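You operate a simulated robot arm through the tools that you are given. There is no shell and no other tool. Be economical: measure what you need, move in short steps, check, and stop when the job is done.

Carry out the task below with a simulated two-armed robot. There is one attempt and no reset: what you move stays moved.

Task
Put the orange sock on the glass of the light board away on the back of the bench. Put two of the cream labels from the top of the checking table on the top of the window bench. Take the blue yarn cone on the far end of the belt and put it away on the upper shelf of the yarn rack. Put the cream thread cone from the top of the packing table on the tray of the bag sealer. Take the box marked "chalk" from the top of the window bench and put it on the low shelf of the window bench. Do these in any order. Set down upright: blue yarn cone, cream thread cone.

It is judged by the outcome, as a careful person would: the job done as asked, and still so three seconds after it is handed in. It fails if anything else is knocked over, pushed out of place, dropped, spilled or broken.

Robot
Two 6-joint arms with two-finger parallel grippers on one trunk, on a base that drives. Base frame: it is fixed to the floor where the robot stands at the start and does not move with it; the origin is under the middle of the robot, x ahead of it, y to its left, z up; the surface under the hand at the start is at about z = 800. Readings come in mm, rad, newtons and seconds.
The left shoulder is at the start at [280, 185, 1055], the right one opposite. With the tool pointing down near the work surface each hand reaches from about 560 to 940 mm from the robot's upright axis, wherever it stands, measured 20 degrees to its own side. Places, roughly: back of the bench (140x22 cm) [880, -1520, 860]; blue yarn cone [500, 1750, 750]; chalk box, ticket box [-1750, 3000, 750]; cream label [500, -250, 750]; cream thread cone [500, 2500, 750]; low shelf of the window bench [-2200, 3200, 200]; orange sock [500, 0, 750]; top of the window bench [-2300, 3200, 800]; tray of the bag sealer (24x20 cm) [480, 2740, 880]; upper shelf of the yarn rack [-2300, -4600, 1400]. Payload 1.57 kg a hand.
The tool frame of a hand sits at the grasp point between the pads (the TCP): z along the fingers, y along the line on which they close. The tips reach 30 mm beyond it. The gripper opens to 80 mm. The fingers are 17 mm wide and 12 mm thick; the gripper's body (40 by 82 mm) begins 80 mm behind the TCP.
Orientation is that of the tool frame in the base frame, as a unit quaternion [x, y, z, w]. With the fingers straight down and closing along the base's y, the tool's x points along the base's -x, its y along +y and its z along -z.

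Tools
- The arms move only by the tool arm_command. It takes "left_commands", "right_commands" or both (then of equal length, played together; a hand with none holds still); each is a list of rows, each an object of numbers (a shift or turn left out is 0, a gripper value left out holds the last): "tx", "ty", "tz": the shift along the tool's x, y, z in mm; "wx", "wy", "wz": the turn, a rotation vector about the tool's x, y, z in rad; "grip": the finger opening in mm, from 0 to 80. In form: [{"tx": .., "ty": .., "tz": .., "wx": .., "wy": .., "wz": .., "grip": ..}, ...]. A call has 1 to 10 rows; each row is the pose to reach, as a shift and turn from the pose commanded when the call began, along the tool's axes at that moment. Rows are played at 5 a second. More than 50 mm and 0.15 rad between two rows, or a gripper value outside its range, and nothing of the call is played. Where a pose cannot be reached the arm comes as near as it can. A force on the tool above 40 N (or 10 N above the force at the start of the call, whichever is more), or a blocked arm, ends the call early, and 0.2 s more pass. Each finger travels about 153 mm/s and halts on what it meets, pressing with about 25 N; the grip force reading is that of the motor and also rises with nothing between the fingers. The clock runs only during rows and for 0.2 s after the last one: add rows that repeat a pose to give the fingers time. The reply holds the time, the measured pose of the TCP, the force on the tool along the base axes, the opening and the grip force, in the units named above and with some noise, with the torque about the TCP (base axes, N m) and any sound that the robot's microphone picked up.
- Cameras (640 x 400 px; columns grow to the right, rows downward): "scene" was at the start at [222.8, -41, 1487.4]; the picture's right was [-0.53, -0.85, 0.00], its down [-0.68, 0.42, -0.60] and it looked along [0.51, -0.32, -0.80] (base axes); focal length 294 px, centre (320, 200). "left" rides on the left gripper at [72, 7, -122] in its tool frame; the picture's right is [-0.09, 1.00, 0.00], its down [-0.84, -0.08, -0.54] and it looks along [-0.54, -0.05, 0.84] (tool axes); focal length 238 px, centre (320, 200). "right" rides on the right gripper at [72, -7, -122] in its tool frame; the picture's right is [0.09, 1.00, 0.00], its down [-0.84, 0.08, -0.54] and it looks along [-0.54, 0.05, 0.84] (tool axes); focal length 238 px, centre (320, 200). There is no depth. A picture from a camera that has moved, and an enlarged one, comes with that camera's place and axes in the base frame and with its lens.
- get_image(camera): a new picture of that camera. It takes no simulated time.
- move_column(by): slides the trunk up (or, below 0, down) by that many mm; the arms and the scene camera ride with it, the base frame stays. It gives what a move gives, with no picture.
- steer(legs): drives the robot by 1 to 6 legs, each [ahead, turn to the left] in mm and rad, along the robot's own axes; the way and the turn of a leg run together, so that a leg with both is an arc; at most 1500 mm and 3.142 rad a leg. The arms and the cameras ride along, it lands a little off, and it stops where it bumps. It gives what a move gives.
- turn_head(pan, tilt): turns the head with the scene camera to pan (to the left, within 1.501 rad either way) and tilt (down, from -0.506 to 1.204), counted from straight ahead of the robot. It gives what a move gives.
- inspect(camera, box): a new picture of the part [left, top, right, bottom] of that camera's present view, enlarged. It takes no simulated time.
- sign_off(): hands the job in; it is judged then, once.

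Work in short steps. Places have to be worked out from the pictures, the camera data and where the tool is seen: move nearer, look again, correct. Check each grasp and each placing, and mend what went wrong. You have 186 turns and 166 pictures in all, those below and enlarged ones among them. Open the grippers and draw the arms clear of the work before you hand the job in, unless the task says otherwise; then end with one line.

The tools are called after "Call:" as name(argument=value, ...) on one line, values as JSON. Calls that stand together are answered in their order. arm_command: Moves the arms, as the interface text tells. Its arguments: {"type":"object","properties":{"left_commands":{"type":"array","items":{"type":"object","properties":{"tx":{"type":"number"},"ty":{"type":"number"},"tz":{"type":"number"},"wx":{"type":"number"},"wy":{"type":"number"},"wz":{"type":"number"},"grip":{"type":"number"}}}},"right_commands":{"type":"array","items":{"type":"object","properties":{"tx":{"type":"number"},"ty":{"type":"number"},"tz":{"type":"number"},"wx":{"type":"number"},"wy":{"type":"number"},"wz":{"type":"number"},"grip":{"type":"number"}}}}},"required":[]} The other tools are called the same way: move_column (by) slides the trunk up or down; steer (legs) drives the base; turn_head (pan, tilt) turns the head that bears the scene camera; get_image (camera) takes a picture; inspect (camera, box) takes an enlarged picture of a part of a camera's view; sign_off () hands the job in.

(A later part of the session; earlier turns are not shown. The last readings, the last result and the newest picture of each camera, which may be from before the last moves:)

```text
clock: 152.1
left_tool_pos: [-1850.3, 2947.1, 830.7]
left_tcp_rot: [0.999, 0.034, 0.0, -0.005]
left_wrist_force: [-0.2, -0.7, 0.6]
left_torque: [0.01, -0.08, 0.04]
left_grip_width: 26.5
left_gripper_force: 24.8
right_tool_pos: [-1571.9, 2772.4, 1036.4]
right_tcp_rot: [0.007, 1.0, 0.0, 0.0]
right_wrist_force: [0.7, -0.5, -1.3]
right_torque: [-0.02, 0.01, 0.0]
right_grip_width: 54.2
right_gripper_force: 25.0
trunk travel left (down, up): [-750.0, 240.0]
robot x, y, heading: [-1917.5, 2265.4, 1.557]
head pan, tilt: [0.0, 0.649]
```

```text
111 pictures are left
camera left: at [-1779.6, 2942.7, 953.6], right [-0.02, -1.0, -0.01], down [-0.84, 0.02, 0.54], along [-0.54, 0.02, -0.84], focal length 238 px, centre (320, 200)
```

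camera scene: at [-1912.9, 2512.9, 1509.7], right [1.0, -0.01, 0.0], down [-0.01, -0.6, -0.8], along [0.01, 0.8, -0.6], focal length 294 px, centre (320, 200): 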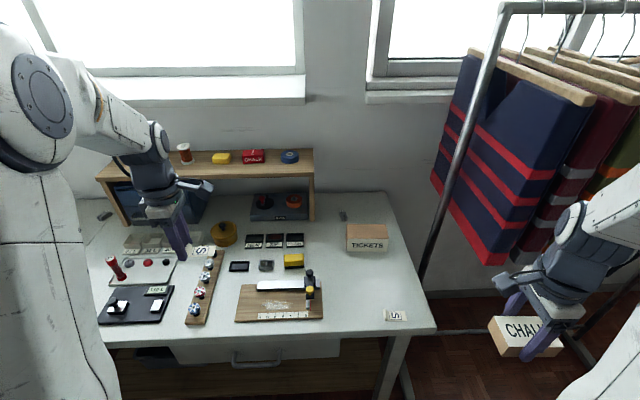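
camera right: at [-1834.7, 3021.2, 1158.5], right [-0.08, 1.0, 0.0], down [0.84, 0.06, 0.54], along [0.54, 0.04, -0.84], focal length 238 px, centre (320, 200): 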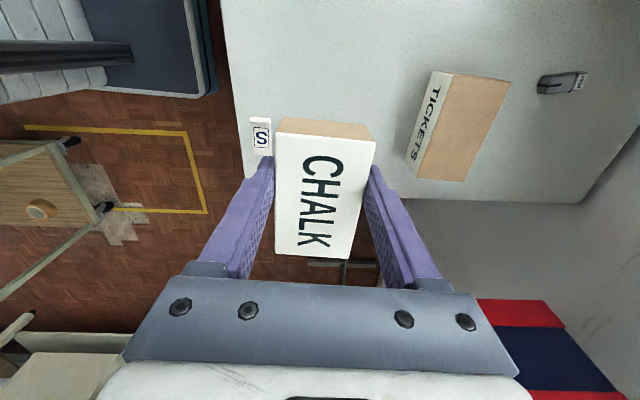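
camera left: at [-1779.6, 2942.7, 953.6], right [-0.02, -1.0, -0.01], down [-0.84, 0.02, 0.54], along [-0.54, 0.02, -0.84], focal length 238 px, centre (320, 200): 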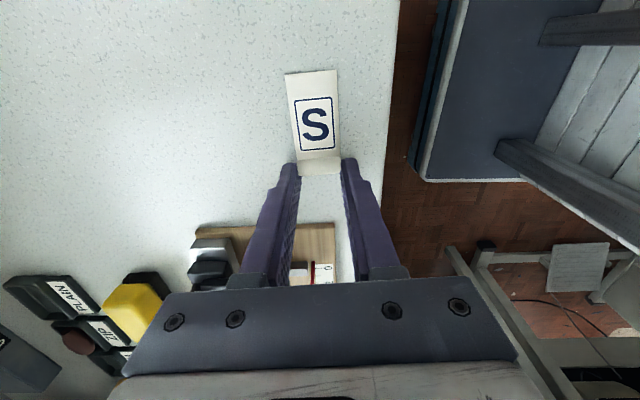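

Practically touching; 2 mm more, then open and rise.

Call:
arm_command(left_commands=[{"tz": 1}, {"tz": 2}, {"tz": 2, "grip": 42}, {"tz": 2, "grip": 42}, {"tz": 0}, {"tz": -40}, {"tz": -90}, {"tz": -140}, {"tz": -190}, {"tz": -230}])

Call:
get_image(camera="left")

```text
clock: 154.3
left_tool_pos: [-1850.9, 2945.5, 1063.8]
left_tcp_rot: [0.999, 0.034, 0.0, -0.003]
left_wrist_force: [0.4, 1.4, -0.8]
left_torque: [-0.01, 0.0, 0.0]
left_grip_width: 42.0
left_gripper_force: 0.1
right_tool_pos: [-1572.8, 2772.5, 1035.4]
right_tcp_rot: [0.007, 1.0, 0.0, 0.0]
right_wrist_force: [0.3, 0.1, -1.3]
right_torque: [-0.02, 0.0, -0.04]
right_grip_width: 54.3
right_gripper_force: 25.4
trunk travel left (down, up): [-750.0, 240.0]
robot x, y, heading: [-1915.7, 2265.4, 1.557]
head pan, tilt: [0.0, 0.649]
```

```text
110 pictures are left
camera left: at [-1778.5, 2940.9, 1185.5], right [-0.02, -1.0, -0.01], down [-0.84, 0.02, 0.54], along [-0.54, 0.02, -0.84], focal length 238 px, centre (320, 200)
```

left: 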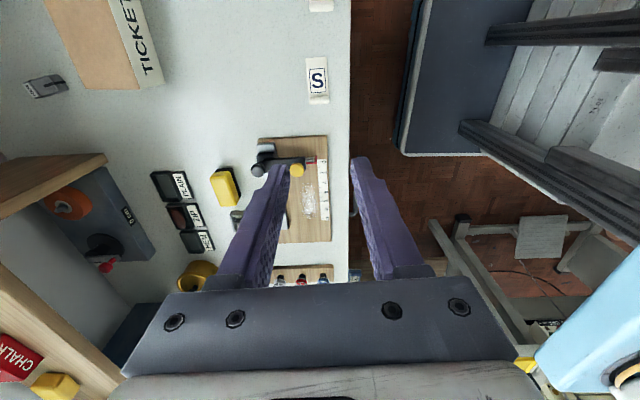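

Both labels are on the bench. Now the low shelf: I back off 380 mm, then lower the trunk to look under the bench.

Call:
steer(legs=[[-380, 0]])

Call:
move_column(by=-600)

Call:
turn_head(pan=0, tilt=0.4)

Call:
get_image(camera="scene")

```text
clock: 156.7
left_tool_pos: [-1856.0, 2556.0, 1061.4]
left_tcp_rot: [0.999, 0.035, 0.0, -0.005]
left_wrist_force: [0.1, 0.2, 0.2]
left_torque: [-0.05, -0.02, 0.01]
left_grip_width: 42.0
left_gripper_force: 0.0
right_tool_pos: [-1577.1, 2384.3, 1035.3]
right_tcp_rot: [0.005, 1.0, 0.001, 0.0]
right_wrist_force: [-0.3, -0.7, -1.0]
right_torque: [-0.01, 0.0, -0.01]
right_grip_width: 54.6
right_gripper_force: 25.0
trunk travel left (down, up): [-750.0, 240.0]
robot x, y, heading: [-1917.3, 1878.9, 1.559]
head pan, tilt: [0.0, 0.649]
```

```text
refused: -600 is not a number from -400 to 400
```

```text
clock: 157.5
left_tool_pos: [-1855.2, 2556.3, 1063.0]
left_tcp_rot: [0.999, 0.035, 0.0, -0.004]
left_wrist_force: [0.1, 0.4, 0.2]
left_torque: [-0.03, 0.03, 0.04]
left_grip_width: 41.8
left_gripper_force: 0.1
right_tool_pos: [-1577.9, 2385.4, 1037.8]
right_tcp_rot: [0.006, 1.0, 0.0, 0.001]
right_wrist_force: [0.3, -0.4, -0.4]
right_torque: [0.0, -0.01, -0.03]
right_grip_width: 54.5
right_gripper_force: 24.9
trunk travel left (down, up): [-750.0, 240.0]
robot x, y, heading: [-1920.1, 1880.2, 1.561]
head pan, tilt: [0.0, 0.4]
```

```text
109 pictures are left
camera scene: at [-1917.2, 2129.7, 1532.1], right [1.0, -0.01, 0.0], down [0.0, -0.39, -0.92], along [0.01, 0.92, -0.39], focal length 294 px, centre (320, 200)
```

scene: 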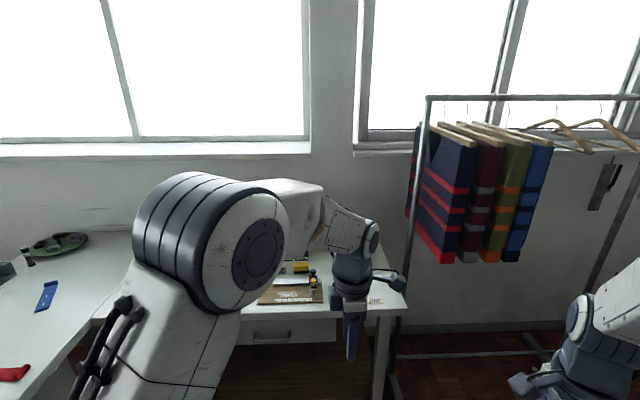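

Now lower the trunk in two steps and look under the bench.

Call:
move_column(by=-300)

Call:
move_column(by=-300)

Call:
get_image(camera="scene")

```text
clock: 160.5
left_tool_pos: [-1855.3, 2557.7, 762.7]
left_tcp_rot: [0.999, 0.036, 0.0, -0.004]
left_wrist_force: [-0.7, 1.0, 0.8]
left_torque: [0.01, -0.02, -0.01]
left_grip_width: 42.0
left_gripper_force: 0.0
right_tool_pos: [-1578.4, 2384.5, 735.3]
right_tcp_rot: [0.006, 1.0, 0.0, 0.001]
right_wrist_force: [-0.3, 0.4, -1.0]
right_torque: [0.02, 0.01, -0.05]
right_grip_width: 54.2
right_gripper_force: 25.1
trunk travel left (down, up): [-450.0, 540.0]
robot x, y, heading: [-1919.7, 1877.0, 1.558]
head pan, tilt: [0.0, 0.4]
```

```text
clock: 163.5
left_tool_pos: [-1857.3, 2557.7, 461.6]
left_tcp_rot: [0.999, 0.035, 0.0, -0.004]
left_wrist_force: [-0.2, -0.8, 0.8]
left_torque: [-0.02, -0.01, 0.0]
left_grip_width: 41.9
left_gripper_force: 0.0
right_tool_pos: [-1578.1, 2384.9, 436.9]
right_tcp_rot: [0.006, 1.0, 0.001, 0.001]
right_wrist_force: [0.6, 0.2, -1.1]
right_torque: [-0.02, 0.0, -0.03]
right_grip_width: 54.4
right_gripper_force: 24.6
trunk travel left (down, up): [-150.0, 840.0]
robot x, y, heading: [-1919.6, 1878.3, 1.561]
head pan, tilt: [0.0, 0.4]
```

```text
108 pictures are left
camera scene: at [-1917.2, 2129.7, 932.2], right [1.0, -0.01, 0.0], down [0.0, -0.39, -0.92], along [0.01, 0.92, -0.39], focal length 294 px, centre (320, 200)
```

scene: 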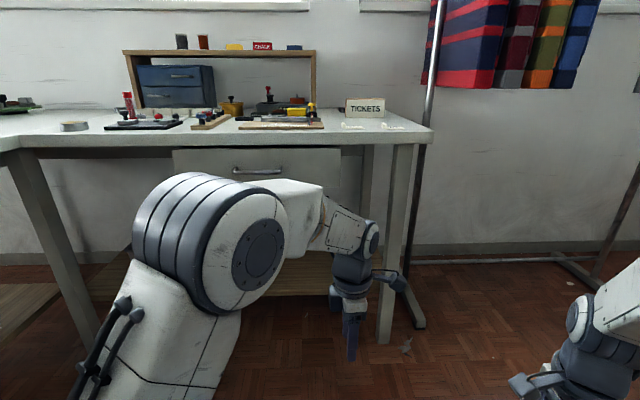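

The left arm blocks the view of the shelf; I move it aside to the left.

Call:
arm_command(left_commands=[{"tx": -45, "ty": 7}, {"tx": -90, "ty": 14}, {"tx": -135, "ty": 21}, {"tx": -180, "ty": 28}, {"tx": -225, "ty": 35}, {"tx": -270, "ty": 42}, {"tx": -315, "ty": 49}, {"tx": -355, "ty": 54}, {"tx": -375, "ty": 54}])

Call:
get_image(camera="scene")

```text
clock: 165.5
left_tool_pos: [-2227.2, 2472.3, 460.1]
left_tcp_rot: [0.999, 0.035, 0.0, -0.005]
left_wrist_force: [0.7, 0.7, -0.1]
left_torque: [0.0, -0.02, 0.03]
left_grip_width: 42.0
left_gripper_force: 0.1
right_tool_pos: [-1578.1, 2384.3, 437.0]
right_tcp_rot: [0.005, 1.0, -0.001, 0.0]
right_wrist_force: [-0.5, -0.1, -1.3]
right_torque: [-0.03, 0.02, 0.0]
right_grip_width: 54.6
right_gripper_force: 25.0
trunk travel left (down, up): [-150.0, 840.0]
robot x, y, heading: [-1916.5, 1877.9, 1.562]
head pan, tilt: [0.0, 0.4]
```

```text
107 pictures are left
camera scene: at [-1917.2, 2129.6, 932.2], right [1.0, -0.01, 0.0], down [0.0, -0.39, -0.92], along [0.01, 0.92, -0.39], focal length 294 px, centre (320, 200)
```

scene: 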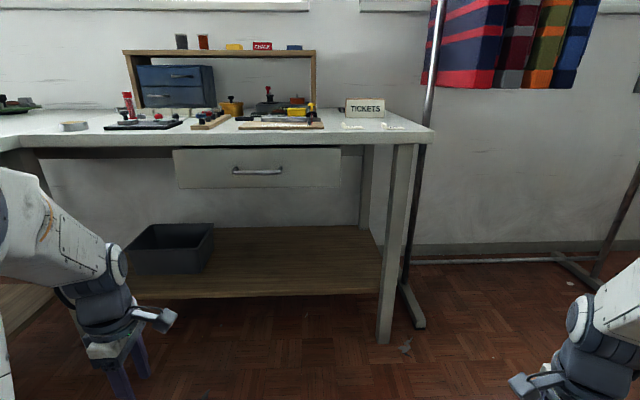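

The shelf is free between the bin and the right leg, front edge at y≈3000, with the drawer bottom at about z≈630. I drop the trunk fully so the arm comes in from below, and extend the right arm ahead while still outside.

Call:
move_column(by=-150)

Call:
arm_command(right_commands=[{"tx": 28, "ty": 36}, {"tx": 57, "ty": 72}, {"tx": 85, "ty": 108}, {"tx": 114, "ty": 144}, {"tx": 142, "ty": 180}, {"tx": 170, "ty": 216}, {"tx": 199, "ty": 252}, {"tx": 227, "ty": 288}, {"tx": 256, "ty": 324}, {"tx": 284, "ty": 360}])

Call:
turn_head(pan=0, tilt=0.3)

Call:
get_image(camera="scene")

Call:
get_image(camera="right")

```text
clock: 167.2
left_tool_pos: [-2226.2, 2473.1, 310.4]
left_tcp_rot: [0.999, 0.036, 0.0, -0.005]
left_wrist_force: [0.4, -0.1, -1.1]
left_torque: [-0.01, 0.02, 0.04]
left_grip_width: 41.7
left_gripper_force: 0.0
right_tool_pos: [-1577.8, 2385.0, 286.8]
right_tcp_rot: [0.006, 1.0, 0.0, 0.001]
right_wrist_force: [-0.1, 0.2, -0.6]
right_torque: [0.01, 0.02, -0.01]
right_grip_width: 54.2
right_gripper_force: 24.6
trunk travel left (down, up): [0.0, 990.0]
robot x, y, heading: [-1918.2, 1882.1, 1.566]
head pan, tilt: [0.0, 0.4]
```

```text
clock: 169.4
left_tool_pos: [-2226.0, 2472.5, 310.3]
left_tcp_rot: [0.999, 0.036, 0.0, -0.005]
left_wrist_force: [-0.2, -0.9, -0.6]
left_torque: [-0.02, 0.0, 0.0]
left_grip_width: 42.0
left_gripper_force: 0.0
right_tool_pos: [-1859.2, 2747.1, 286.6]
right_tcp_rot: [0.006, 1.0, -0.001, 0.001]
right_wrist_force: [0.1, 0.0, -0.2]
right_torque: [0.0, -0.03, 0.01]
right_grip_width: 54.3
right_gripper_force: 24.4
trunk travel left (down, up): [0.0, 990.0]
robot x, y, heading: [-1918.6, 1878.1, 1.561]
head pan, tilt: [0.0, 0.4]
```

```text
clock: 170.1
left_tool_pos: [-2227.3, 2473.4, 309.9]
left_tcp_rot: [0.999, 0.036, 0.0, -0.004]
left_wrist_force: [0.0, 0.6, 0.5]
left_torque: [-0.02, -0.02, -0.01]
left_grip_width: 41.8
left_gripper_force: 0.0
right_tool_pos: [-1859.2, 2746.5, 286.4]
right_tcp_rot: [0.006, 1.0, 0.0, 0.002]
right_wrist_force: [0.4, 0.0, -1.2]
right_torque: [-0.02, 0.02, -0.03]
right_grip_width: 54.5
right_gripper_force: 25.4
trunk travel left (down, up): [0.0, 990.0]
robot x, y, heading: [-1917.5, 1878.5, 1.561]
head pan, tilt: [0.0, 0.3]
```

```text
106 pictures are left
camera scene: at [-1917.3, 2130.4, 791.4], right [1.0, -0.01, 0.0], down [0.0, -0.3, -0.96], along [0.01, 0.96, -0.3], focal length 294 px, centre (320, 200)
```

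scene: 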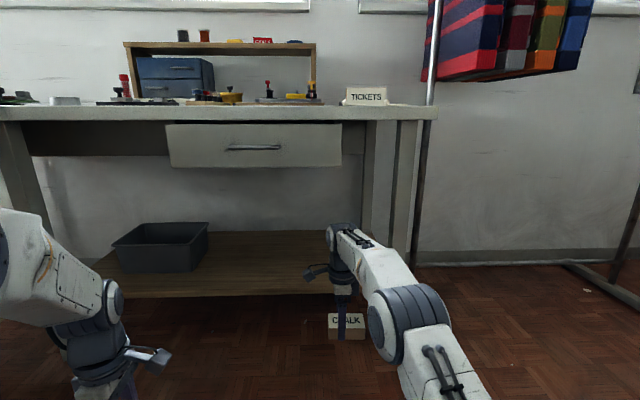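

```text
105 pictures are left
camera right: at [-1932.4, 2741.4, 408.3], right [-0.08, 1.0, 0.0], down [0.84, 0.07, 0.54], along [0.54, 0.04, -0.84], focal length 238 px, centre (320, 200)
```

right: 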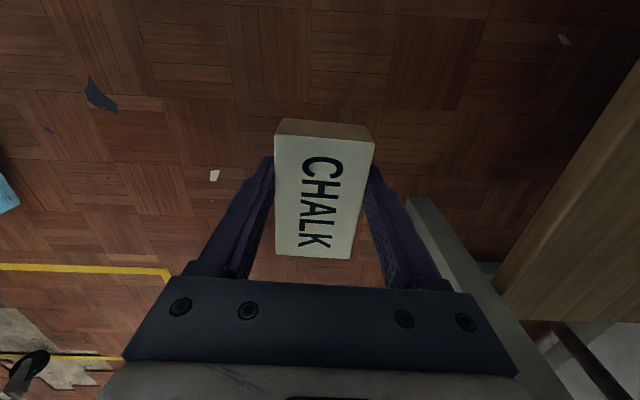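

The forearm runs nearly level at z≈500, below the drawer and above the shelf. I drive 318 mm forward so the box is over the shelf.

Call:
steer(legs=[[318, 0]])

Call:
get_image(camera="right")

Call:
get_image(camera="scene")

```text
clock: 172.2
left_tool_pos: [-2227.3, 2795.1, 310.3]
left_tcp_rot: [0.999, 0.037, 0.0, -0.004]
left_wrist_force: [-0.1, -0.4, -0.2]
left_torque: [0.01, 0.0, -0.03]
left_grip_width: 42.0
left_gripper_force: 0.1
right_tool_pos: [-1859.9, 3072.2, 285.4]
right_tcp_rot: [0.005, 1.0, 0.0, 0.0]
right_wrist_force: [0.7, -0.1, -1.2]
right_torque: [-0.03, -0.02, 0.0]
right_grip_width: 54.5
right_gripper_force: 25.0
trunk travel left (down, up): [0.0, 990.0]
robot x, y, heading: [-1914.9, 2202.1, 1.568]
head pan, tilt: [0.0, 0.3]
```

```text
104 pictures are left
camera right: at [-1933.7, 3065.6, 408.5], right [-0.08, 1.0, 0.0], down [0.84, 0.07, 0.54], along [0.54, 0.05, -0.84], focal length 238 px, centre (320, 200)
```

right: 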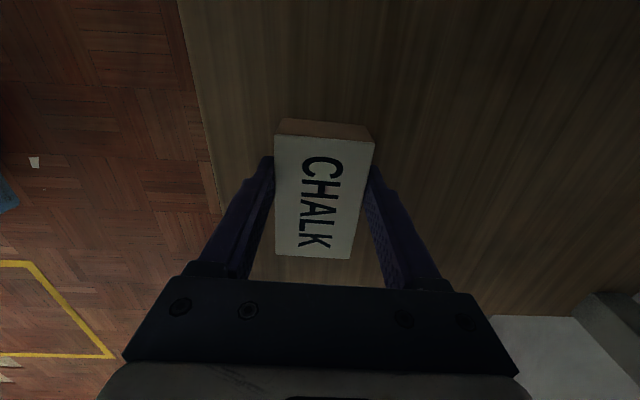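

```text
103 pictures are left
camera scene: at [-1916.2, 2454.4, 791.4], right [1.0, 0.0, 0.0], down [0.0, -0.3, -0.96], along [0.0, 0.96, -0.3], focal length 294 px, centre (320, 200)
```

scene: 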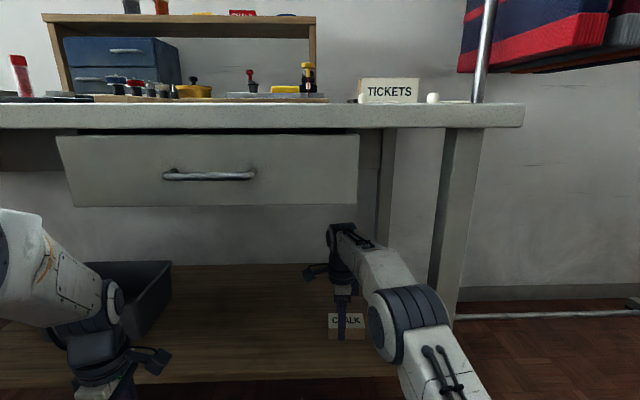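

The box is well over the shelf. I lower until contact.

Call:
arm_command(right_commands=[{"tz": 20}, {"tz": 35}, {"tz": 43}, {"tz": 47}, {"tz": 50}, {"tz": 53}, {"tz": 56}, {"tz": 59}, {"tz": 62}])

```text
clock: 173.0
left_tool_pos: [-2227.4, 2796.4, 310.7]
left_tcp_rot: [0.999, 0.037, 0.0, -0.004]
left_wrist_force: [1.1, -0.3, 0.2]
left_torque: [0.01, -0.03, -0.01]
left_grip_width: 41.8
left_gripper_force: 0.0
right_tool_pos: [-1862.4, 3074.8, 256.1]
right_tcp_rot: [0.004, 1.0, 0.007, -0.002]
right_wrist_force: [1.5, -7.3, 16.2]
right_torque: [-0.66, -0.26, -0.09]
right_grip_width: 54.2
right_gripper_force: 24.9
trunk travel left (down, up): [0.0, 990.0]
robot x, y, heading: [-1918.5, 2207.7, 1.563]
head pan, tilt: [0.0, 0.3]
stopped in row 3 (right hand): the force on the tool passed its limit at 48 N (the readings are from after the stop); the commanded pose is now the measured one
```

Contact at TCP z=256, i.e. shelf at z≈220. I check the picture that it's the box on the shelf.

Call:
inspect(camera="scene", box=[270, 200, 470, 360])

Call:
get_image(camera="right")

```text
2.50 times, centred on (370, 280) of scene
camera zoom: at [-1916.2, 2453.9, 791.6], right [1.0, 0.0, 0.0], down [0.0, -0.3, -0.96], along [0.0, 0.96, -0.3], focal length 734 px, centre (195, 0)
```

zoom: 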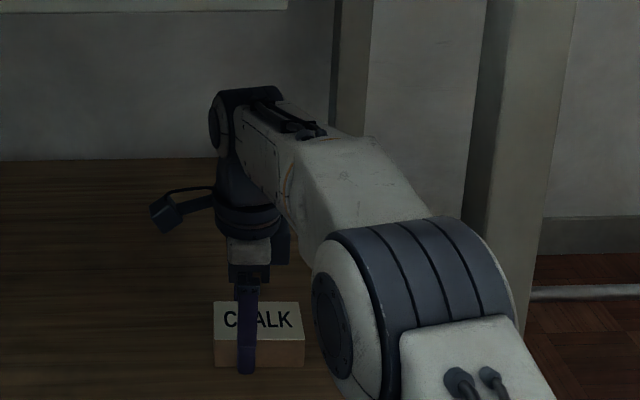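

```text
101 pictures are left
camera right: at [-1934.8, 3066.9, 379.2], right [-0.08, 1.0, 0.01], down [0.84, 0.06, 0.54], along [0.54, 0.06, -0.84], focal length 238 px, centre (320, 200)
```

right: 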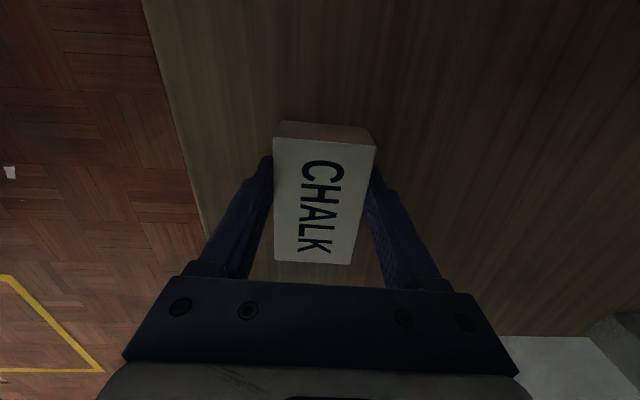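

The box rests on the shelf. I open, rise just above the box (z≈314, still under the drawer) and drive back out.

Call:
arm_command(right_commands=[{"tz": 0, "grip": 62}, {"tz": 0, "grip": 74}, {"tz": 0, "grip": 74}, {"tz": -10}, {"tz": -30}, {"tz": -50}, {"tz": -58}, {"tz": -58}])

Call:
get_image(camera="right")

```text
clock: 174.8
left_tool_pos: [-2226.4, 2796.0, 311.5]
left_tcp_rot: [0.999, 0.038, 0.0, -0.004]
left_wrist_force: [-0.1, -0.5, -0.2]
left_torque: [0.02, 0.03, -0.02]
left_grip_width: 42.2
left_gripper_force: 0.1
right_tool_pos: [-1862.8, 3073.6, 311.7]
right_tcp_rot: [0.004, 1.0, 0.006, -0.001]
right_wrist_force: [0.0, -0.2, -0.2]
right_torque: [-0.02, 0.0, 0.05]
right_grip_width: 74.0
right_gripper_force: 0.0
trunk travel left (down, up): [0.0, 990.0]
robot x, y, heading: [-1920.3, 2205.6, 1.568]
head pan, tilt: [0.0, 0.3]
```

```text
100 pictures are left
camera right: at [-1934.2, 3065.9, 433.5], right [-0.08, 1.0, 0.01], down [0.84, 0.06, 0.54], along [0.54, 0.05, -0.84], focal length 238 px, centre (320, 200)
```

right: 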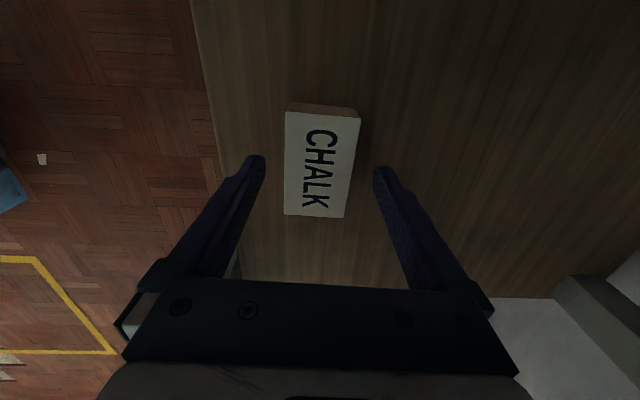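

Box stands flat on the shelf. I rise 14 mm more for clearance and back out.

Call:
arm_command(right_commands=[{"tz": -8}, {"tz": -14}, {"tz": -14}])

Call:
steer(legs=[[-330, 0]])

Call:
get_image(camera="scene")

```text
clock: 175.6
left_tool_pos: [-2227.0, 2796.9, 311.0]
left_tcp_rot: [0.999, 0.038, 0.0, -0.004]
left_wrist_force: [0.5, 1.0, 0.0]
left_torque: [-0.01, 0.01, 0.01]
left_grip_width: 42.1
left_gripper_force: 0.1
right_tool_pos: [-1861.2, 3074.6, 324.9]
right_tcp_rot: [0.004, 1.0, 0.005, -0.001]
right_wrist_force: [-0.4, -0.6, -0.8]
right_torque: [0.01, -0.02, 0.02]
right_grip_width: 74.1
right_gripper_force: 0.0
trunk travel left (down, up): [0.0, 990.0]
robot x, y, heading: [-1914.0, 2201.8, 1.567]
head pan, tilt: [0.0, 0.3]
```

```text
clock: 177.8
left_tool_pos: [-2230.8, 2465.6, 309.6]
left_tcp_rot: [0.999, 0.039, 0.0, -0.004]
left_wrist_force: [1.0, -0.7, 0.7]
left_torque: [-0.01, -0.01, 0.02]
left_grip_width: 42.3
left_gripper_force: 0.0
right_tool_pos: [-1865.3, 2744.2, 324.5]
right_tcp_rot: [0.003, 1.0, 0.006, -0.001]
right_wrist_force: [0.5, -0.2, -0.1]
right_torque: [0.0, -0.02, -0.02]
right_grip_width: 74.0
right_gripper_force: 0.0
trunk travel left (down, up): [0.0, 990.0]
robot x, y, heading: [-1920.6, 1871.1, 1.568]
head pan, tilt: [0.0, 0.3]
```

```text
99 pictures are left
camera scene: at [-1918.0, 2124.5, 791.5], right [1.0, 0.0, 0.0], down [0.0, -0.3, -0.96], along [0.0, 0.96, -0.3], focal length 294 px, centre (320, 200)
```

scene: 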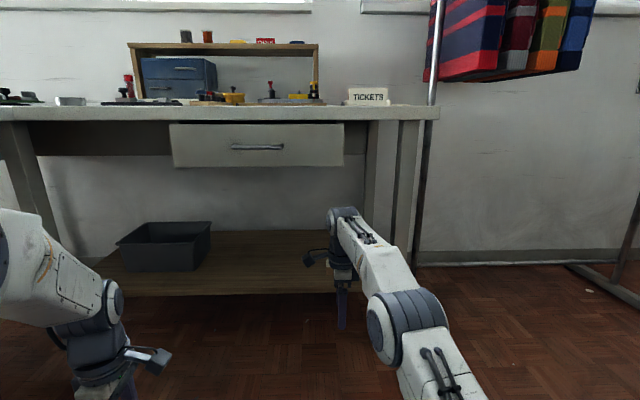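

Now I raise the trunk again and bring the right hand back in.

Call:
move_column(by=400)

Call:
move_column(by=350)

Call:
arm_command(right_commands=[{"tx": -22, "ty": -30}, {"tx": -44, "ty": -60}, {"tx": -66, "ty": -90}, {"tx": -88, "ty": -120}, {"tx": -110, "ty": -150}, {"tx": -132, "ty": -180}, {"tx": -154, "ty": -210}, {"tx": -176, "ty": -240}, {"tx": -198, "ty": -270}])

Call:
inspect(camera="scene", box=[230, 180, 460, 330])

```text
clock: 181.6
left_tool_pos: [-2229.6, 2464.3, 709.5]
left_tcp_rot: [0.999, 0.04, 0.0, -0.004]
left_wrist_force: [-0.1, 1.0, -0.4]
left_torque: [0.03, -0.02, 0.01]
left_grip_width: 41.9
left_gripper_force: 0.0
right_tool_pos: [-1864.5, 2743.9, 724.3]
right_tcp_rot: [0.002, 1.0, 0.005, -0.001]
right_wrist_force: [-0.1, -0.1, -0.5]
right_torque: [0.02, 0.01, 0.0]
right_grip_width: 74.1
right_gripper_force: 0.1
trunk travel left (down, up): [-400.0, 590.0]
robot x, y, heading: [-1917.9, 1875.8, 1.568]
head pan, tilt: [0.0, 0.3]
```

```text
clock: 185.1
left_tool_pos: [-2230.0, 2465.9, 1060.2]
left_tcp_rot: [0.999, 0.04, 0.0, -0.004]
left_wrist_force: [0.0, -0.9, 0.6]
left_torque: [0.02, 0.02, 0.0]
left_grip_width: 41.9
left_gripper_force: 0.0
right_tool_pos: [-1864.1, 2743.4, 1074.3]
right_tcp_rot: [0.003, 1.0, 0.005, 0.0]
right_wrist_force: [-0.2, -0.2, 1.1]
right_torque: [-0.02, 0.01, 0.02]
right_grip_width: 74.0
right_gripper_force: 0.1
trunk travel left (down, up): [-750.0, 240.0]
robot x, y, heading: [-1916.6, 1872.6, 1.571]
head pan, tilt: [0.0, 0.3]
```

```text
clock: 187.1
left_tool_pos: [-2229.9, 2465.7, 1060.5]
left_tcp_rot: [0.999, 0.04, 0.0, -0.004]
left_wrist_force: [0.4, -0.3, -0.8]
left_torque: [0.01, -0.03, 0.01]
left_grip_width: 41.9
left_gripper_force: 0.1
right_tool_pos: [-1670.8, 2474.3, 1073.0]
right_tcp_rot: [0.003, 1.0, 0.005, -0.001]
right_wrist_force: [-0.3, 0.9, -0.2]
right_torque: [0.0, 0.02, -0.02]
right_grip_width: 73.9
right_gripper_force: 0.1
trunk travel left (down, up): [-750.0, 240.0]
robot x, y, heading: [-1917.1, 1870.8, 1.569]
head pan, tilt: [0.0, 0.3]
```

```text
2.67 times, centred on (345, 255) of scene
camera zoom: at [-1918.1, 2124.8, 1541.4], right [1.0, 0.0, 0.0], down [0.0, -0.3, -0.96], along [0.0, 0.96, -0.3], focal length 783 px, centre (253, 53)
```

zoom: 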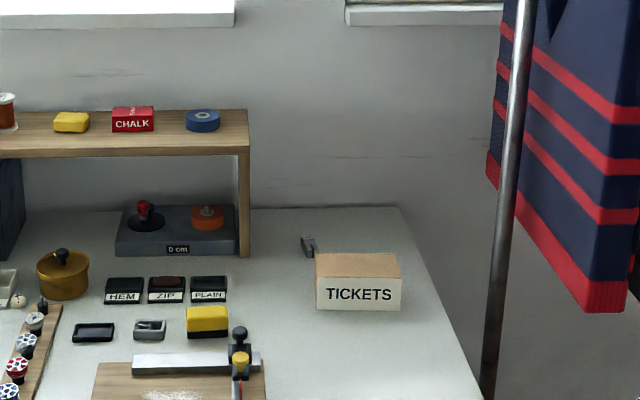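

Chalk box is done. Now I drive back to the right side of the room, to face the packing table.

Call:
steer(legs=[[420, 0], [0, -1.571], [1350, 0.05]])

Call:
turn_head(pan=0, tilt=0.45)

Call:
get_image(camera="scene")

```text
clock: 199.8
left_tool_pos: [-11.2, 2739.4, 1059.5]
left_tcp_rot: [0.76, -0.65, 0.003, -0.003]
left_wrist_force: [-0.4, -0.5, -0.5]
left_torque: [-0.01, 0.02, 0.02]
left_grip_width: 42.0
left_gripper_force: 0.1
right_tool_pos: [41.7, 2183.3, 1073.4]
right_tcp_rot: [0.681, 0.732, 0.005, 0.002]
right_wrist_force: [1.2, 0.9, -0.2]
right_torque: [0.0, 0.0, 0.01]
right_grip_width: 74.1
right_gripper_force: 0.1
trunk travel left (down, up): [-750.0, 240.0]
robot x, y, heading: [-578.1, 2385.1, 0.079]
head pan, tilt: [0.0, 0.3]
```

```text
clock: 200.5
left_tool_pos: [-10.4, 2739.2, 1060.1]
left_tcp_rot: [0.76, -0.65, 0.003, -0.003]
left_wrist_force: [0.8, -0.2, -0.6]
left_torque: [0.01, 0.01, -0.01]
left_grip_width: 41.9
left_gripper_force: 0.1
right_tool_pos: [42.0, 2183.2, 1072.9]
right_tcp_rot: [0.682, 0.732, 0.005, 0.002]
right_wrist_force: [-0.6, 1.2, 0.2]
right_torque: [-0.03, 0.02, -0.02]
right_grip_width: 73.9
right_gripper_force: 0.1
trunk travel left (down, up): [-750.0, 240.0]
robot x, y, heading: [-577.0, 2382.7, 0.076]
head pan, tilt: [0.0, 0.45]
```

```text
97 pictures are left
camera scene: at [-326.3, 2399.8, 1527.6], right [0.08, -1.0, 0.0], down [-0.43, -0.03, -0.9], along [0.9, 0.07, -0.43], focal length 294 px, centre (320, 200)
```

scene: 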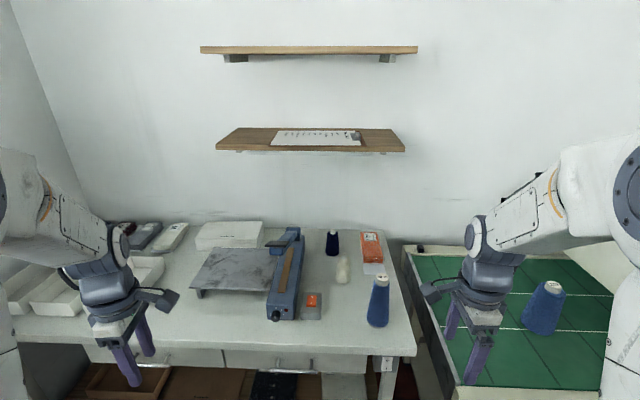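

I see the sealer with its tray, the small cream cone at about (525, 2383), and on the belt the blue yarn cone. I zoom in.

Call:
inspect(camera="scene", box=[170, 210, 420, 366])

Call:
inspect(camera="scene", box=[400, 220, 640, 370])

```text
2.56 times, centred on (295, 288) of scene
camera zoom: at [-326.3, 2399.8, 1527.6], right [0.08, -1.0, 0.0], down [-0.43, -0.03, -0.9], along [0.9, 0.07, -0.43], focal length 752 px, centre (384, -25)
```

zoom: 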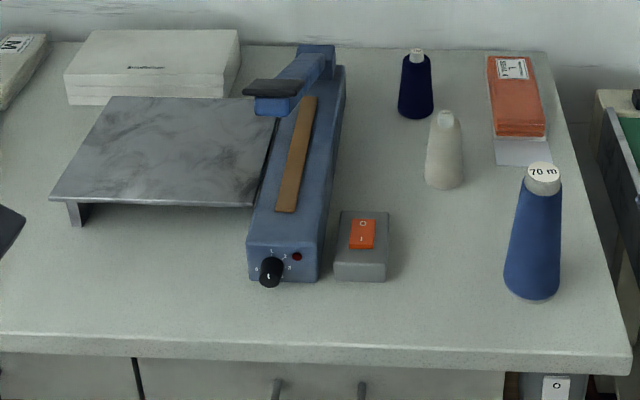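

```text
2.67 times, centred on (520, 295) of scene
camera zoom: at [-326.3, 2399.8, 1527.6], right [0.08, -1.0, 0.0], down [-0.43, -0.03, -0.9], along [0.9, 0.07, -0.43], focal length 783 px, centre (-213, -53)
```

zoom: 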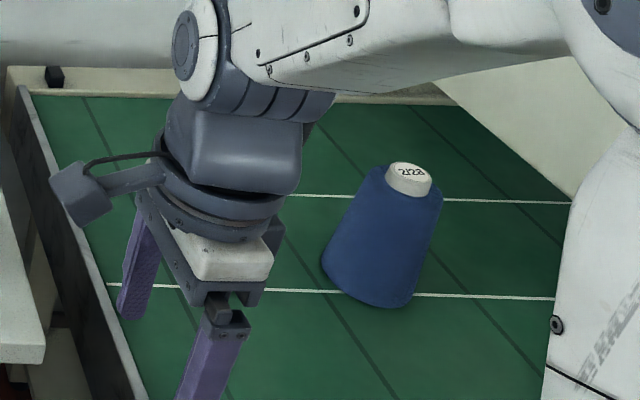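

Cream cone stands at about (519, 2380), tray centre about (445, 2750). I move the robot to about (-190, 2300) so the left hand reaches both.

Call:
steer(legs=[[0, -0.287], [396, 0], [0, 0.211]])

Call:
get_image(camera="scene")

Call:
get_image(camera="left")

```text
clock: 205.1
left_tool_pos: [380.9, 2614.9, 1060.7]
left_tcp_rot: [0.732, -0.681, 0.0, -0.006]
left_wrist_force: [-2.4, 10.5, 1.1]
left_torque: [-0.02, 0.14, -0.3]
left_grip_width: 44.4
left_gripper_force: 1.4
right_tool_pos: [392.3, 2053.1, 1072.9]
right_tcp_rot: [0.709, 0.705, 0.004, 0.003]
right_wrist_force: [-0.7, 0.6, -0.2]
right_torque: [-0.05, -0.03, -0.03]
right_grip_width: 73.9
right_gripper_force: 0.0
trunk travel left (down, up): [-750.0, 240.0]
robot x, y, heading: [-209.4, 2299.8, -0.073]
head pan, tilt: [0.0, 0.45]
stopped in leg 3: the robot was blocked; the commanded pose is now the measured one
```

```text
94 pictures are left
camera scene: at [40.1, 2281.8, 1527.5], right [-0.07, -1.0, 0.0], down [-0.43, 0.03, -0.9], along [0.9, -0.07, -0.44], focal length 294 px, centre (320, 200)
```

scene: 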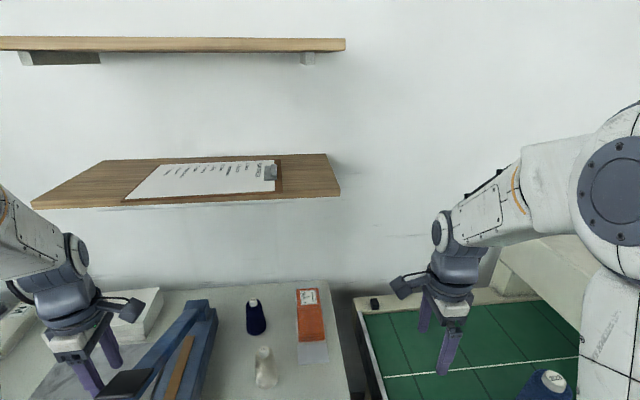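

```text
93 pictures are left
camera left: at [377.9, 2541.3, 1182.9], right [-1.0, 0.02, -0.01], down [0.01, 0.84, 0.55], along [0.02, 0.55, -0.84], focal length 238 px, centre (320, 200)
```

left: 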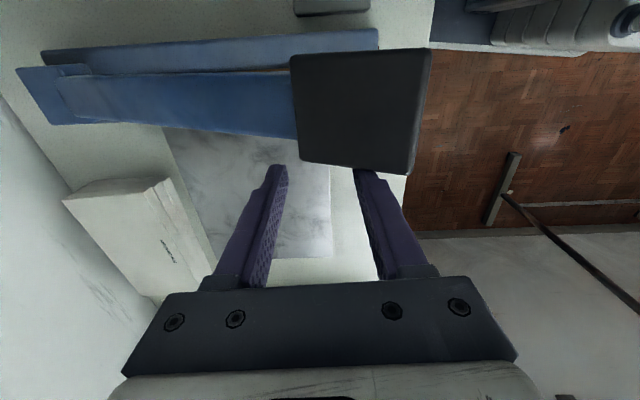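

The left fingertips have touched the sealer's raised handle. I raise the trunk straight up to free them without pushing sideways, and check.

Call:
move_column(by=120)

Call:
get_image(camera="left")

Call:
turn_head(pan=0.35, tilt=0.7)

Call:
get_image(camera="scene")

```text
clock: 206.6
left_tool_pos: [382.4, 2613.1, 1181.3]
left_tcp_rot: [0.732, -0.682, 0.001, -0.005]
left_wrist_force: [0.2, 0.6, -0.7]
left_torque: [0.02, -0.03, -0.03]
left_grip_width: 42.0
left_gripper_force: 0.1
right_tool_pos: [391.9, 2051.7, 1193.6]
right_tcp_rot: [0.709, 0.705, 0.005, 0.003]
right_wrist_force: [0.0, 0.3, -0.9]
right_torque: [0.0, 0.0, 0.0]
right_grip_width: 73.9
right_gripper_force: 0.1
trunk travel left (down, up): [-870.0, 120.0]
robot x, y, heading: [-211.8, 2301.4, -0.075]
head pan, tilt: [0.0, 0.45]
```

```text
92 pictures are left
camera left: at [378.6, 2539.0, 1302.9], right [-1.0, 0.02, -0.01], down [0.01, 0.84, 0.55], along [0.02, 0.55, -0.84], focal length 238 px, centre (320, 200)
```

left: 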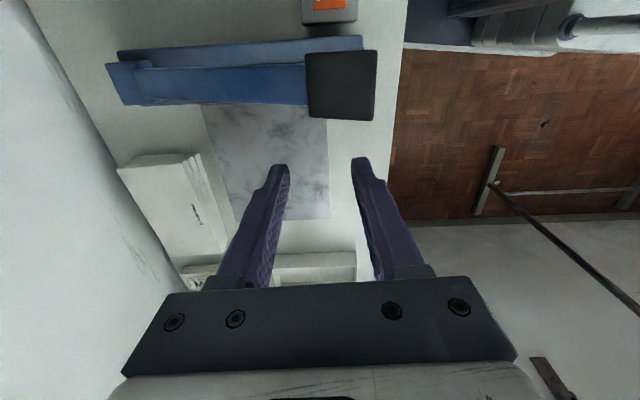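

```text
clock: 207.4
left_tool_pos: [380.5, 2613.6, 1180.7]
left_tcp_rot: [0.731, -0.682, 0.001, -0.005]
left_wrist_force: [0.0, 0.1, -0.3]
left_torque: [-0.02, 0.01, 0.04]
left_grip_width: 41.6
left_gripper_force: 0.1
right_tool_pos: [391.5, 2051.6, 1193.7]
right_tcp_rot: [0.709, 0.705, 0.004, 0.003]
right_wrist_force: [0.2, 0.0, 0.0]
right_torque: [0.02, 0.0, 0.0]
right_grip_width: 74.0
right_gripper_force: 0.1
trunk travel left (down, up): [-870.0, 120.0]
robot x, y, heading: [-207.5, 2300.7, -0.072]
head pan, tilt: [0.351, 0.7]
```

```text
91 pictures are left
camera scene: at [30.4, 2310.2, 1625.4], right [0.27, -0.96, 0.0], down [-0.62, -0.18, -0.77], along [0.74, 0.21, -0.64], focal length 294 px, centre (320, 200)
```

scene: 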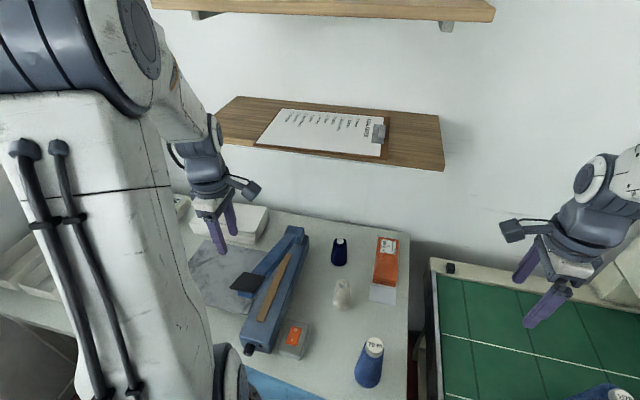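

Freed; knob and tray positions are unchanged from before. Now with the hand high, I go over the cream cone at about (517, 2380).

Call:
arm_command(left_commands=[{"tx": 40, "ty": -20, "grip": 80}, {"tx": 80, "ty": -40}, {"tx": 120, "ty": -60}, {"tx": 160, "ty": -80}, {"tx": 200, "ty": -100}, {"tx": 242, "ty": -119}, {"tx": 242, "ty": -119, "tz": 45}, {"tx": 242, "ty": -119, "tz": 90}, {"tx": 242, "ty": -119, "tz": 120}, {"tx": 242, "ty": -119, "tz": 120}])

Call:
get_image(camera="left")

Call:
get_image(camera="scene")

```text
clock: 209.6
left_tool_pos: [523.3, 2380.9, 1064.1]
left_tcp_rot: [0.732, -0.681, 0.002, -0.006]
left_wrist_force: [-0.2, 0.6, -0.5]
left_torque: [0.0, 0.03, -0.02]
left_grip_width: 79.8
left_gripper_force: 0.1
right_tool_pos: [391.0, 2051.3, 1194.7]
right_tcp_rot: [0.709, 0.705, 0.004, 0.003]
right_wrist_force: [-0.1, 0.2, -0.1]
right_torque: [0.0, 0.02, -0.01]
right_grip_width: 74.0
right_gripper_force: 0.1
trunk travel left (down, up): [-870.0, 120.0]
robot x, y, heading: [-214.1, 2302.0, -0.071]
head pan, tilt: [0.351, 0.7]
```

```text
90 pictures are left
camera left: at [519.7, 2306.0, 1185.1], right [-1.0, 0.02, -0.01], down [0.01, 0.84, 0.55], along [0.02, 0.55, -0.84], focal length 238 px, centre (320, 200)
```

left: 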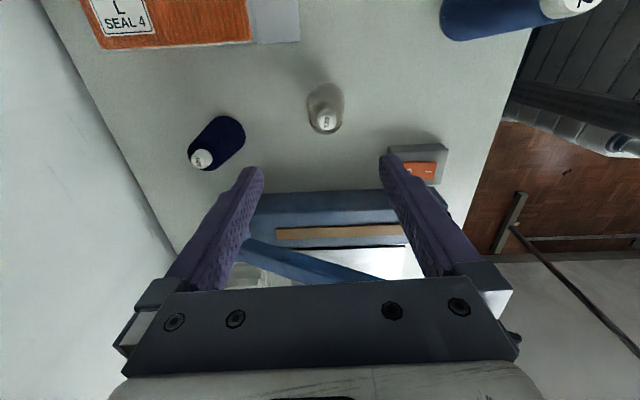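

```text
89 pictures are left
camera scene: at [30.6, 2310.2, 1625.3], right [0.27, -0.96, 0.0], down [-0.62, -0.18, -0.76], along [0.74, 0.21, -0.64], focal length 294 px, centre (320, 200)
```

scene: 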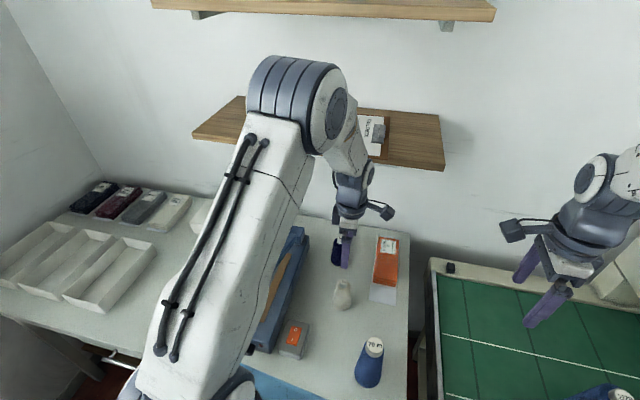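

The cone's at about (517, 2376), top near z≈920. I descend partway and re-check centring.

Call:
arm_command(left_commands=[{"tx": 5, "ty": 5, "tz": 40}, {"tx": 5, "ty": 5, "tz": 80}, {"tx": 5, "ty": 5, "tz": 105}, {"tx": 5, "ty": 5, "tz": 105}])

Call:
get_image(camera="left")

```text
clock: 210.6
left_tool_pos: [516.9, 2377.3, 954.9]
left_tcp_rot: [0.732, -0.681, 0.001, -0.004]
left_wrist_force: [-0.4, 1.1, 0.1]
left_torque: [0.02, 0.0, 0.01]
left_grip_width: 80.0
left_gripper_force: 0.0
right_tool_pos: [390.3, 2052.1, 1193.0]
right_tcp_rot: [0.709, 0.705, 0.005, 0.003]
right_wrist_force: [0.2, 0.0, -0.1]
right_torque: [-0.01, -0.02, -0.02]
right_grip_width: 74.0
right_gripper_force: 0.1
trunk travel left (down, up): [-870.0, 120.0]
robot x, y, heading: [-209.9, 2303.7, -0.074]
head pan, tilt: [0.351, 0.7]
```

```text
88 pictures are left
camera left: at [514.7, 2303.0, 1076.9], right [-1.0, 0.02, -0.01], down [0.01, 0.84, 0.55], along [0.02, 0.55, -0.84], focal length 238 px, centre (320, 200)
```

left: 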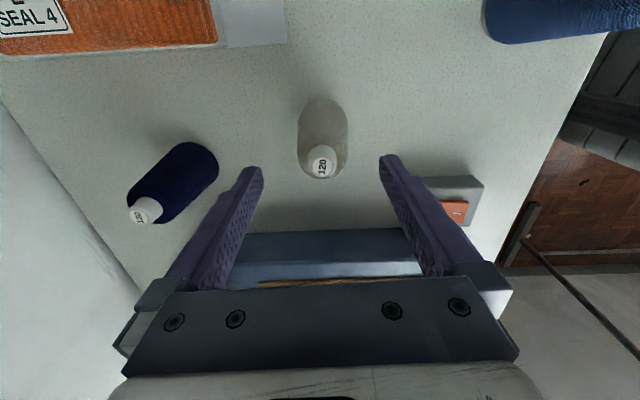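

Centred: cone axis (517, 2378), top z≈908. I descend to z≈858 and close.

Call:
arm_command(left_commands=[{"tz": 40}, {"tz": 80}, {"tz": 97}, {"tz": 97, "grip": 55}, {"tz": 97, "grip": 35}, {"tz": 97, "grip": 20}, {"tz": 97, "grip": 20}])

Call:
arm_command(left_commands=[{"tz": -20}, {"tz": -60}, {"tz": -110}, {"tz": -160}, {"tz": -210}, {"tz": -260}, {"tz": -300}, {"tz": -300}])

Call:
get_image(camera="left")

```text
clock: 212.2
left_tool_pos: [515.4, 2379.6, 854.3]
left_tcp_rot: [0.732, -0.682, 0.0, -0.005]
left_wrist_force: [-0.2, 0.5, -0.8]
left_torque: [-0.02, 0.0, 0.0]
left_grip_width: 50.7
left_gripper_force: 25.5
right_tool_pos: [392.5, 2051.3, 1193.9]
right_tcp_rot: [0.709, 0.705, 0.004, 0.003]
right_wrist_force: [0.2, 0.4, -0.5]
right_torque: [-0.01, 0.01, 0.01]
right_grip_width: 73.9
right_gripper_force: 0.1
trunk travel left (down, up): [-870.0, 120.0]
robot x, y, heading: [-211.8, 2301.4, -0.079]
head pan, tilt: [0.351, 0.7]
```

```text
clock: 214.0
left_tool_pos: [514.0, 2374.9, 1160.9]
left_tcp_rot: [0.732, -0.681, 0.002, -0.005]
left_wrist_force: [0.1, 0.0, -1.5]
left_torque: [0.03, 0.01, -0.03]
left_grip_width: 50.4
left_gripper_force: 25.2
right_tool_pos: [391.2, 2052.0, 1194.1]
right_tcp_rot: [0.709, 0.705, 0.004, 0.004]
right_wrist_force: [-0.2, 0.0, 0.1]
right_torque: [0.0, 0.0, 0.0]
right_grip_width: 73.9
right_gripper_force: 0.0
trunk travel left (down, up): [-870.0, 120.0]
robot x, y, heading: [-210.8, 2300.7, -0.077]
head pan, tilt: [0.351, 0.7]
```

```text
87 pictures are left
camera left: at [511.5, 2300.7, 1283.4], right [-1.0, 0.02, -0.01], down [0.01, 0.84, 0.55], along [0.02, 0.55, -0.84], focal length 238 px, centre (320, 200)
```

left: 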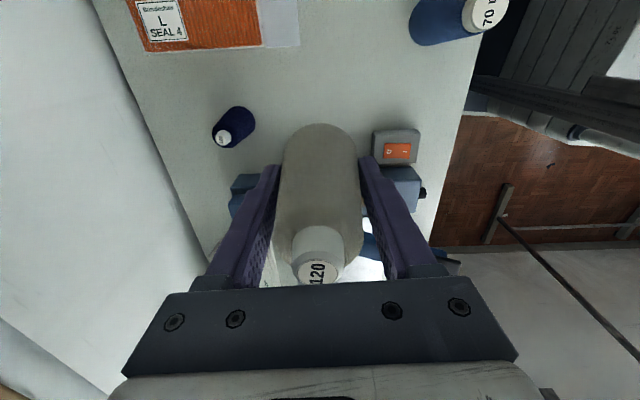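

Cone held upright. I carry it across to above the tray at about (487, 2775).

Call:
arm_command(left_commands=[{"tx": -45}, {"tx": -90}, {"tx": -135}, {"tx": -180}, {"tx": -225}, {"tx": -270}, {"tx": -315}, {"tx": -360}, {"tx": -401}, {"tx": -401}])

Call:
get_image(camera="left")

Call:
get_image(camera="scene")

```text
clock: 216.2
left_tool_pos: [485.4, 2778.5, 1163.7]
left_tcp_rot: [0.732, -0.681, 0.001, -0.005]
left_wrist_force: [0.1, 0.6, -0.9]
left_torque: [0.0, 0.0, 0.01]
left_grip_width: 50.3
left_gripper_force: 25.0
right_tool_pos: [390.8, 2052.8, 1193.7]
right_tcp_rot: [0.709, 0.706, 0.004, 0.002]
right_wrist_force: [-0.1, 0.2, 0.6]
right_torque: [0.0, -0.02, 0.02]
right_grip_width: 74.0
right_gripper_force: 0.1
trunk travel left (down, up): [-870.0, 120.0]
robot x, y, heading: [-211.2, 2299.7, -0.074]
head pan, tilt: [0.351, 0.7]
```

```text
86 pictures are left
camera left: at [481.8, 2704.2, 1286.1], right [-1.0, 0.02, -0.01], down [0.01, 0.84, 0.55], along [0.02, 0.55, -0.84], focal length 238 px, centre (320, 200)
```

left: 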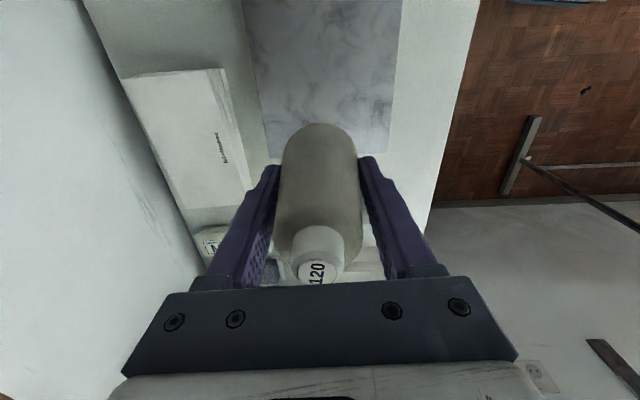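

```text
85 pictures are left
camera scene: at [30.4, 2310.6, 1625.3], right [0.27, -0.96, 0.0], down [-0.62, -0.18, -0.76], along [0.74, 0.21, -0.64], focal length 294 px, centre (320, 200)
```

scene: 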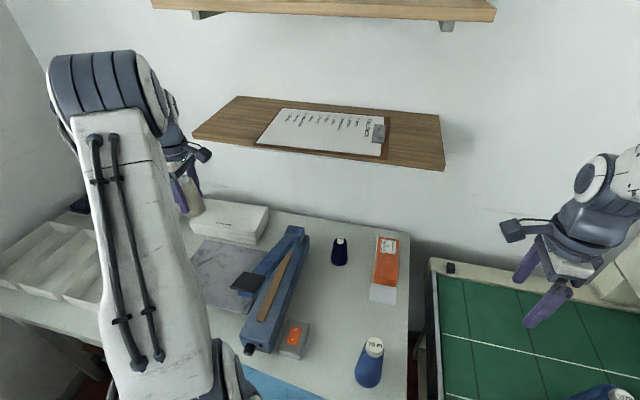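

The cone is above the tray's middle. I shift 13 mm inward and lower toward the tray surface.

Call:
arm_command(left_commands=[{"tx": 13, "tz": 40}, {"tx": 13, "tz": 85}, {"tx": 13, "tz": 130}, {"tx": 13, "tz": 170}, {"tx": 13, "tz": 200}, {"tx": 13, "tz": 212}, {"tx": 13, "tz": 218}, {"tx": 13, "tz": 218}])

Call:
get_image(camera="left")

```text
clock: 218.0
left_tool_pos: [486.0, 2761.6, 943.2]
left_tcp_rot: [0.732, -0.681, 0.001, -0.005]
left_wrist_force: [-0.7, 0.3, -0.2]
left_torque: [-0.02, 0.01, -0.02]
left_grip_width: 50.2
left_gripper_force: 24.7
right_tool_pos: [390.4, 2050.9, 1192.0]
right_tcp_rot: [0.709, 0.706, 0.004, 0.003]
right_wrist_force: [-0.6, 0.4, 0.8]
right_torque: [-0.02, 0.0, 0.01]
right_grip_width: 74.1
right_gripper_force: 0.0
trunk travel left (down, up): [-870.0, 120.0]
robot x, y, heading: [-212.5, 2298.9, -0.072]
head pan, tilt: [0.351, 0.7]
```

```text
84 pictures are left
camera left: at [483.6, 2688.1, 1064.2], right [-1.0, 0.02, -0.01], down [0.01, 0.84, 0.55], along [0.02, 0.55, -0.84], focal length 238 px, centre (320, 200)
```

left: 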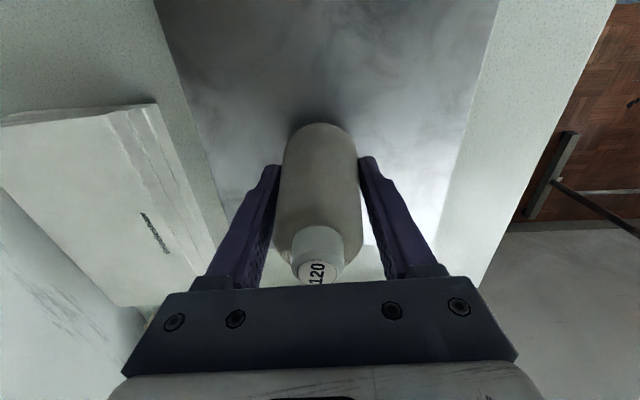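

Close to the tray now; I lower in 2 mm steps until it rests.

Call:
arm_command(left_commands=[{"tz": 3}, {"tz": 6}, {"tz": 8}, {"tz": 10}, {"tz": 12}, {"tz": 14}, {"tz": 16}])

```text
clock: 219.6
left_tool_pos: [487.5, 2764.8, 926.5]
left_tcp_rot: [0.732, -0.681, 0.002, -0.005]
left_wrist_force: [-0.1, -0.4, -0.4]
left_torque: [0.02, 0.0, 0.0]
left_grip_width: 50.4
left_gripper_force: 24.8
right_tool_pos: [390.6, 2052.2, 1193.6]
right_tcp_rot: [0.709, 0.705, 0.004, 0.003]
right_wrist_force: [0.6, -0.1, 0.4]
right_torque: [0.01, 0.04, 0.06]
right_grip_width: 74.3
right_gripper_force: 0.1
trunk travel left (down, up): [-870.0, 120.0]
robot x, y, heading: [-209.2, 2300.6, -0.074]
head pan, tilt: [0.351, 0.7]
```

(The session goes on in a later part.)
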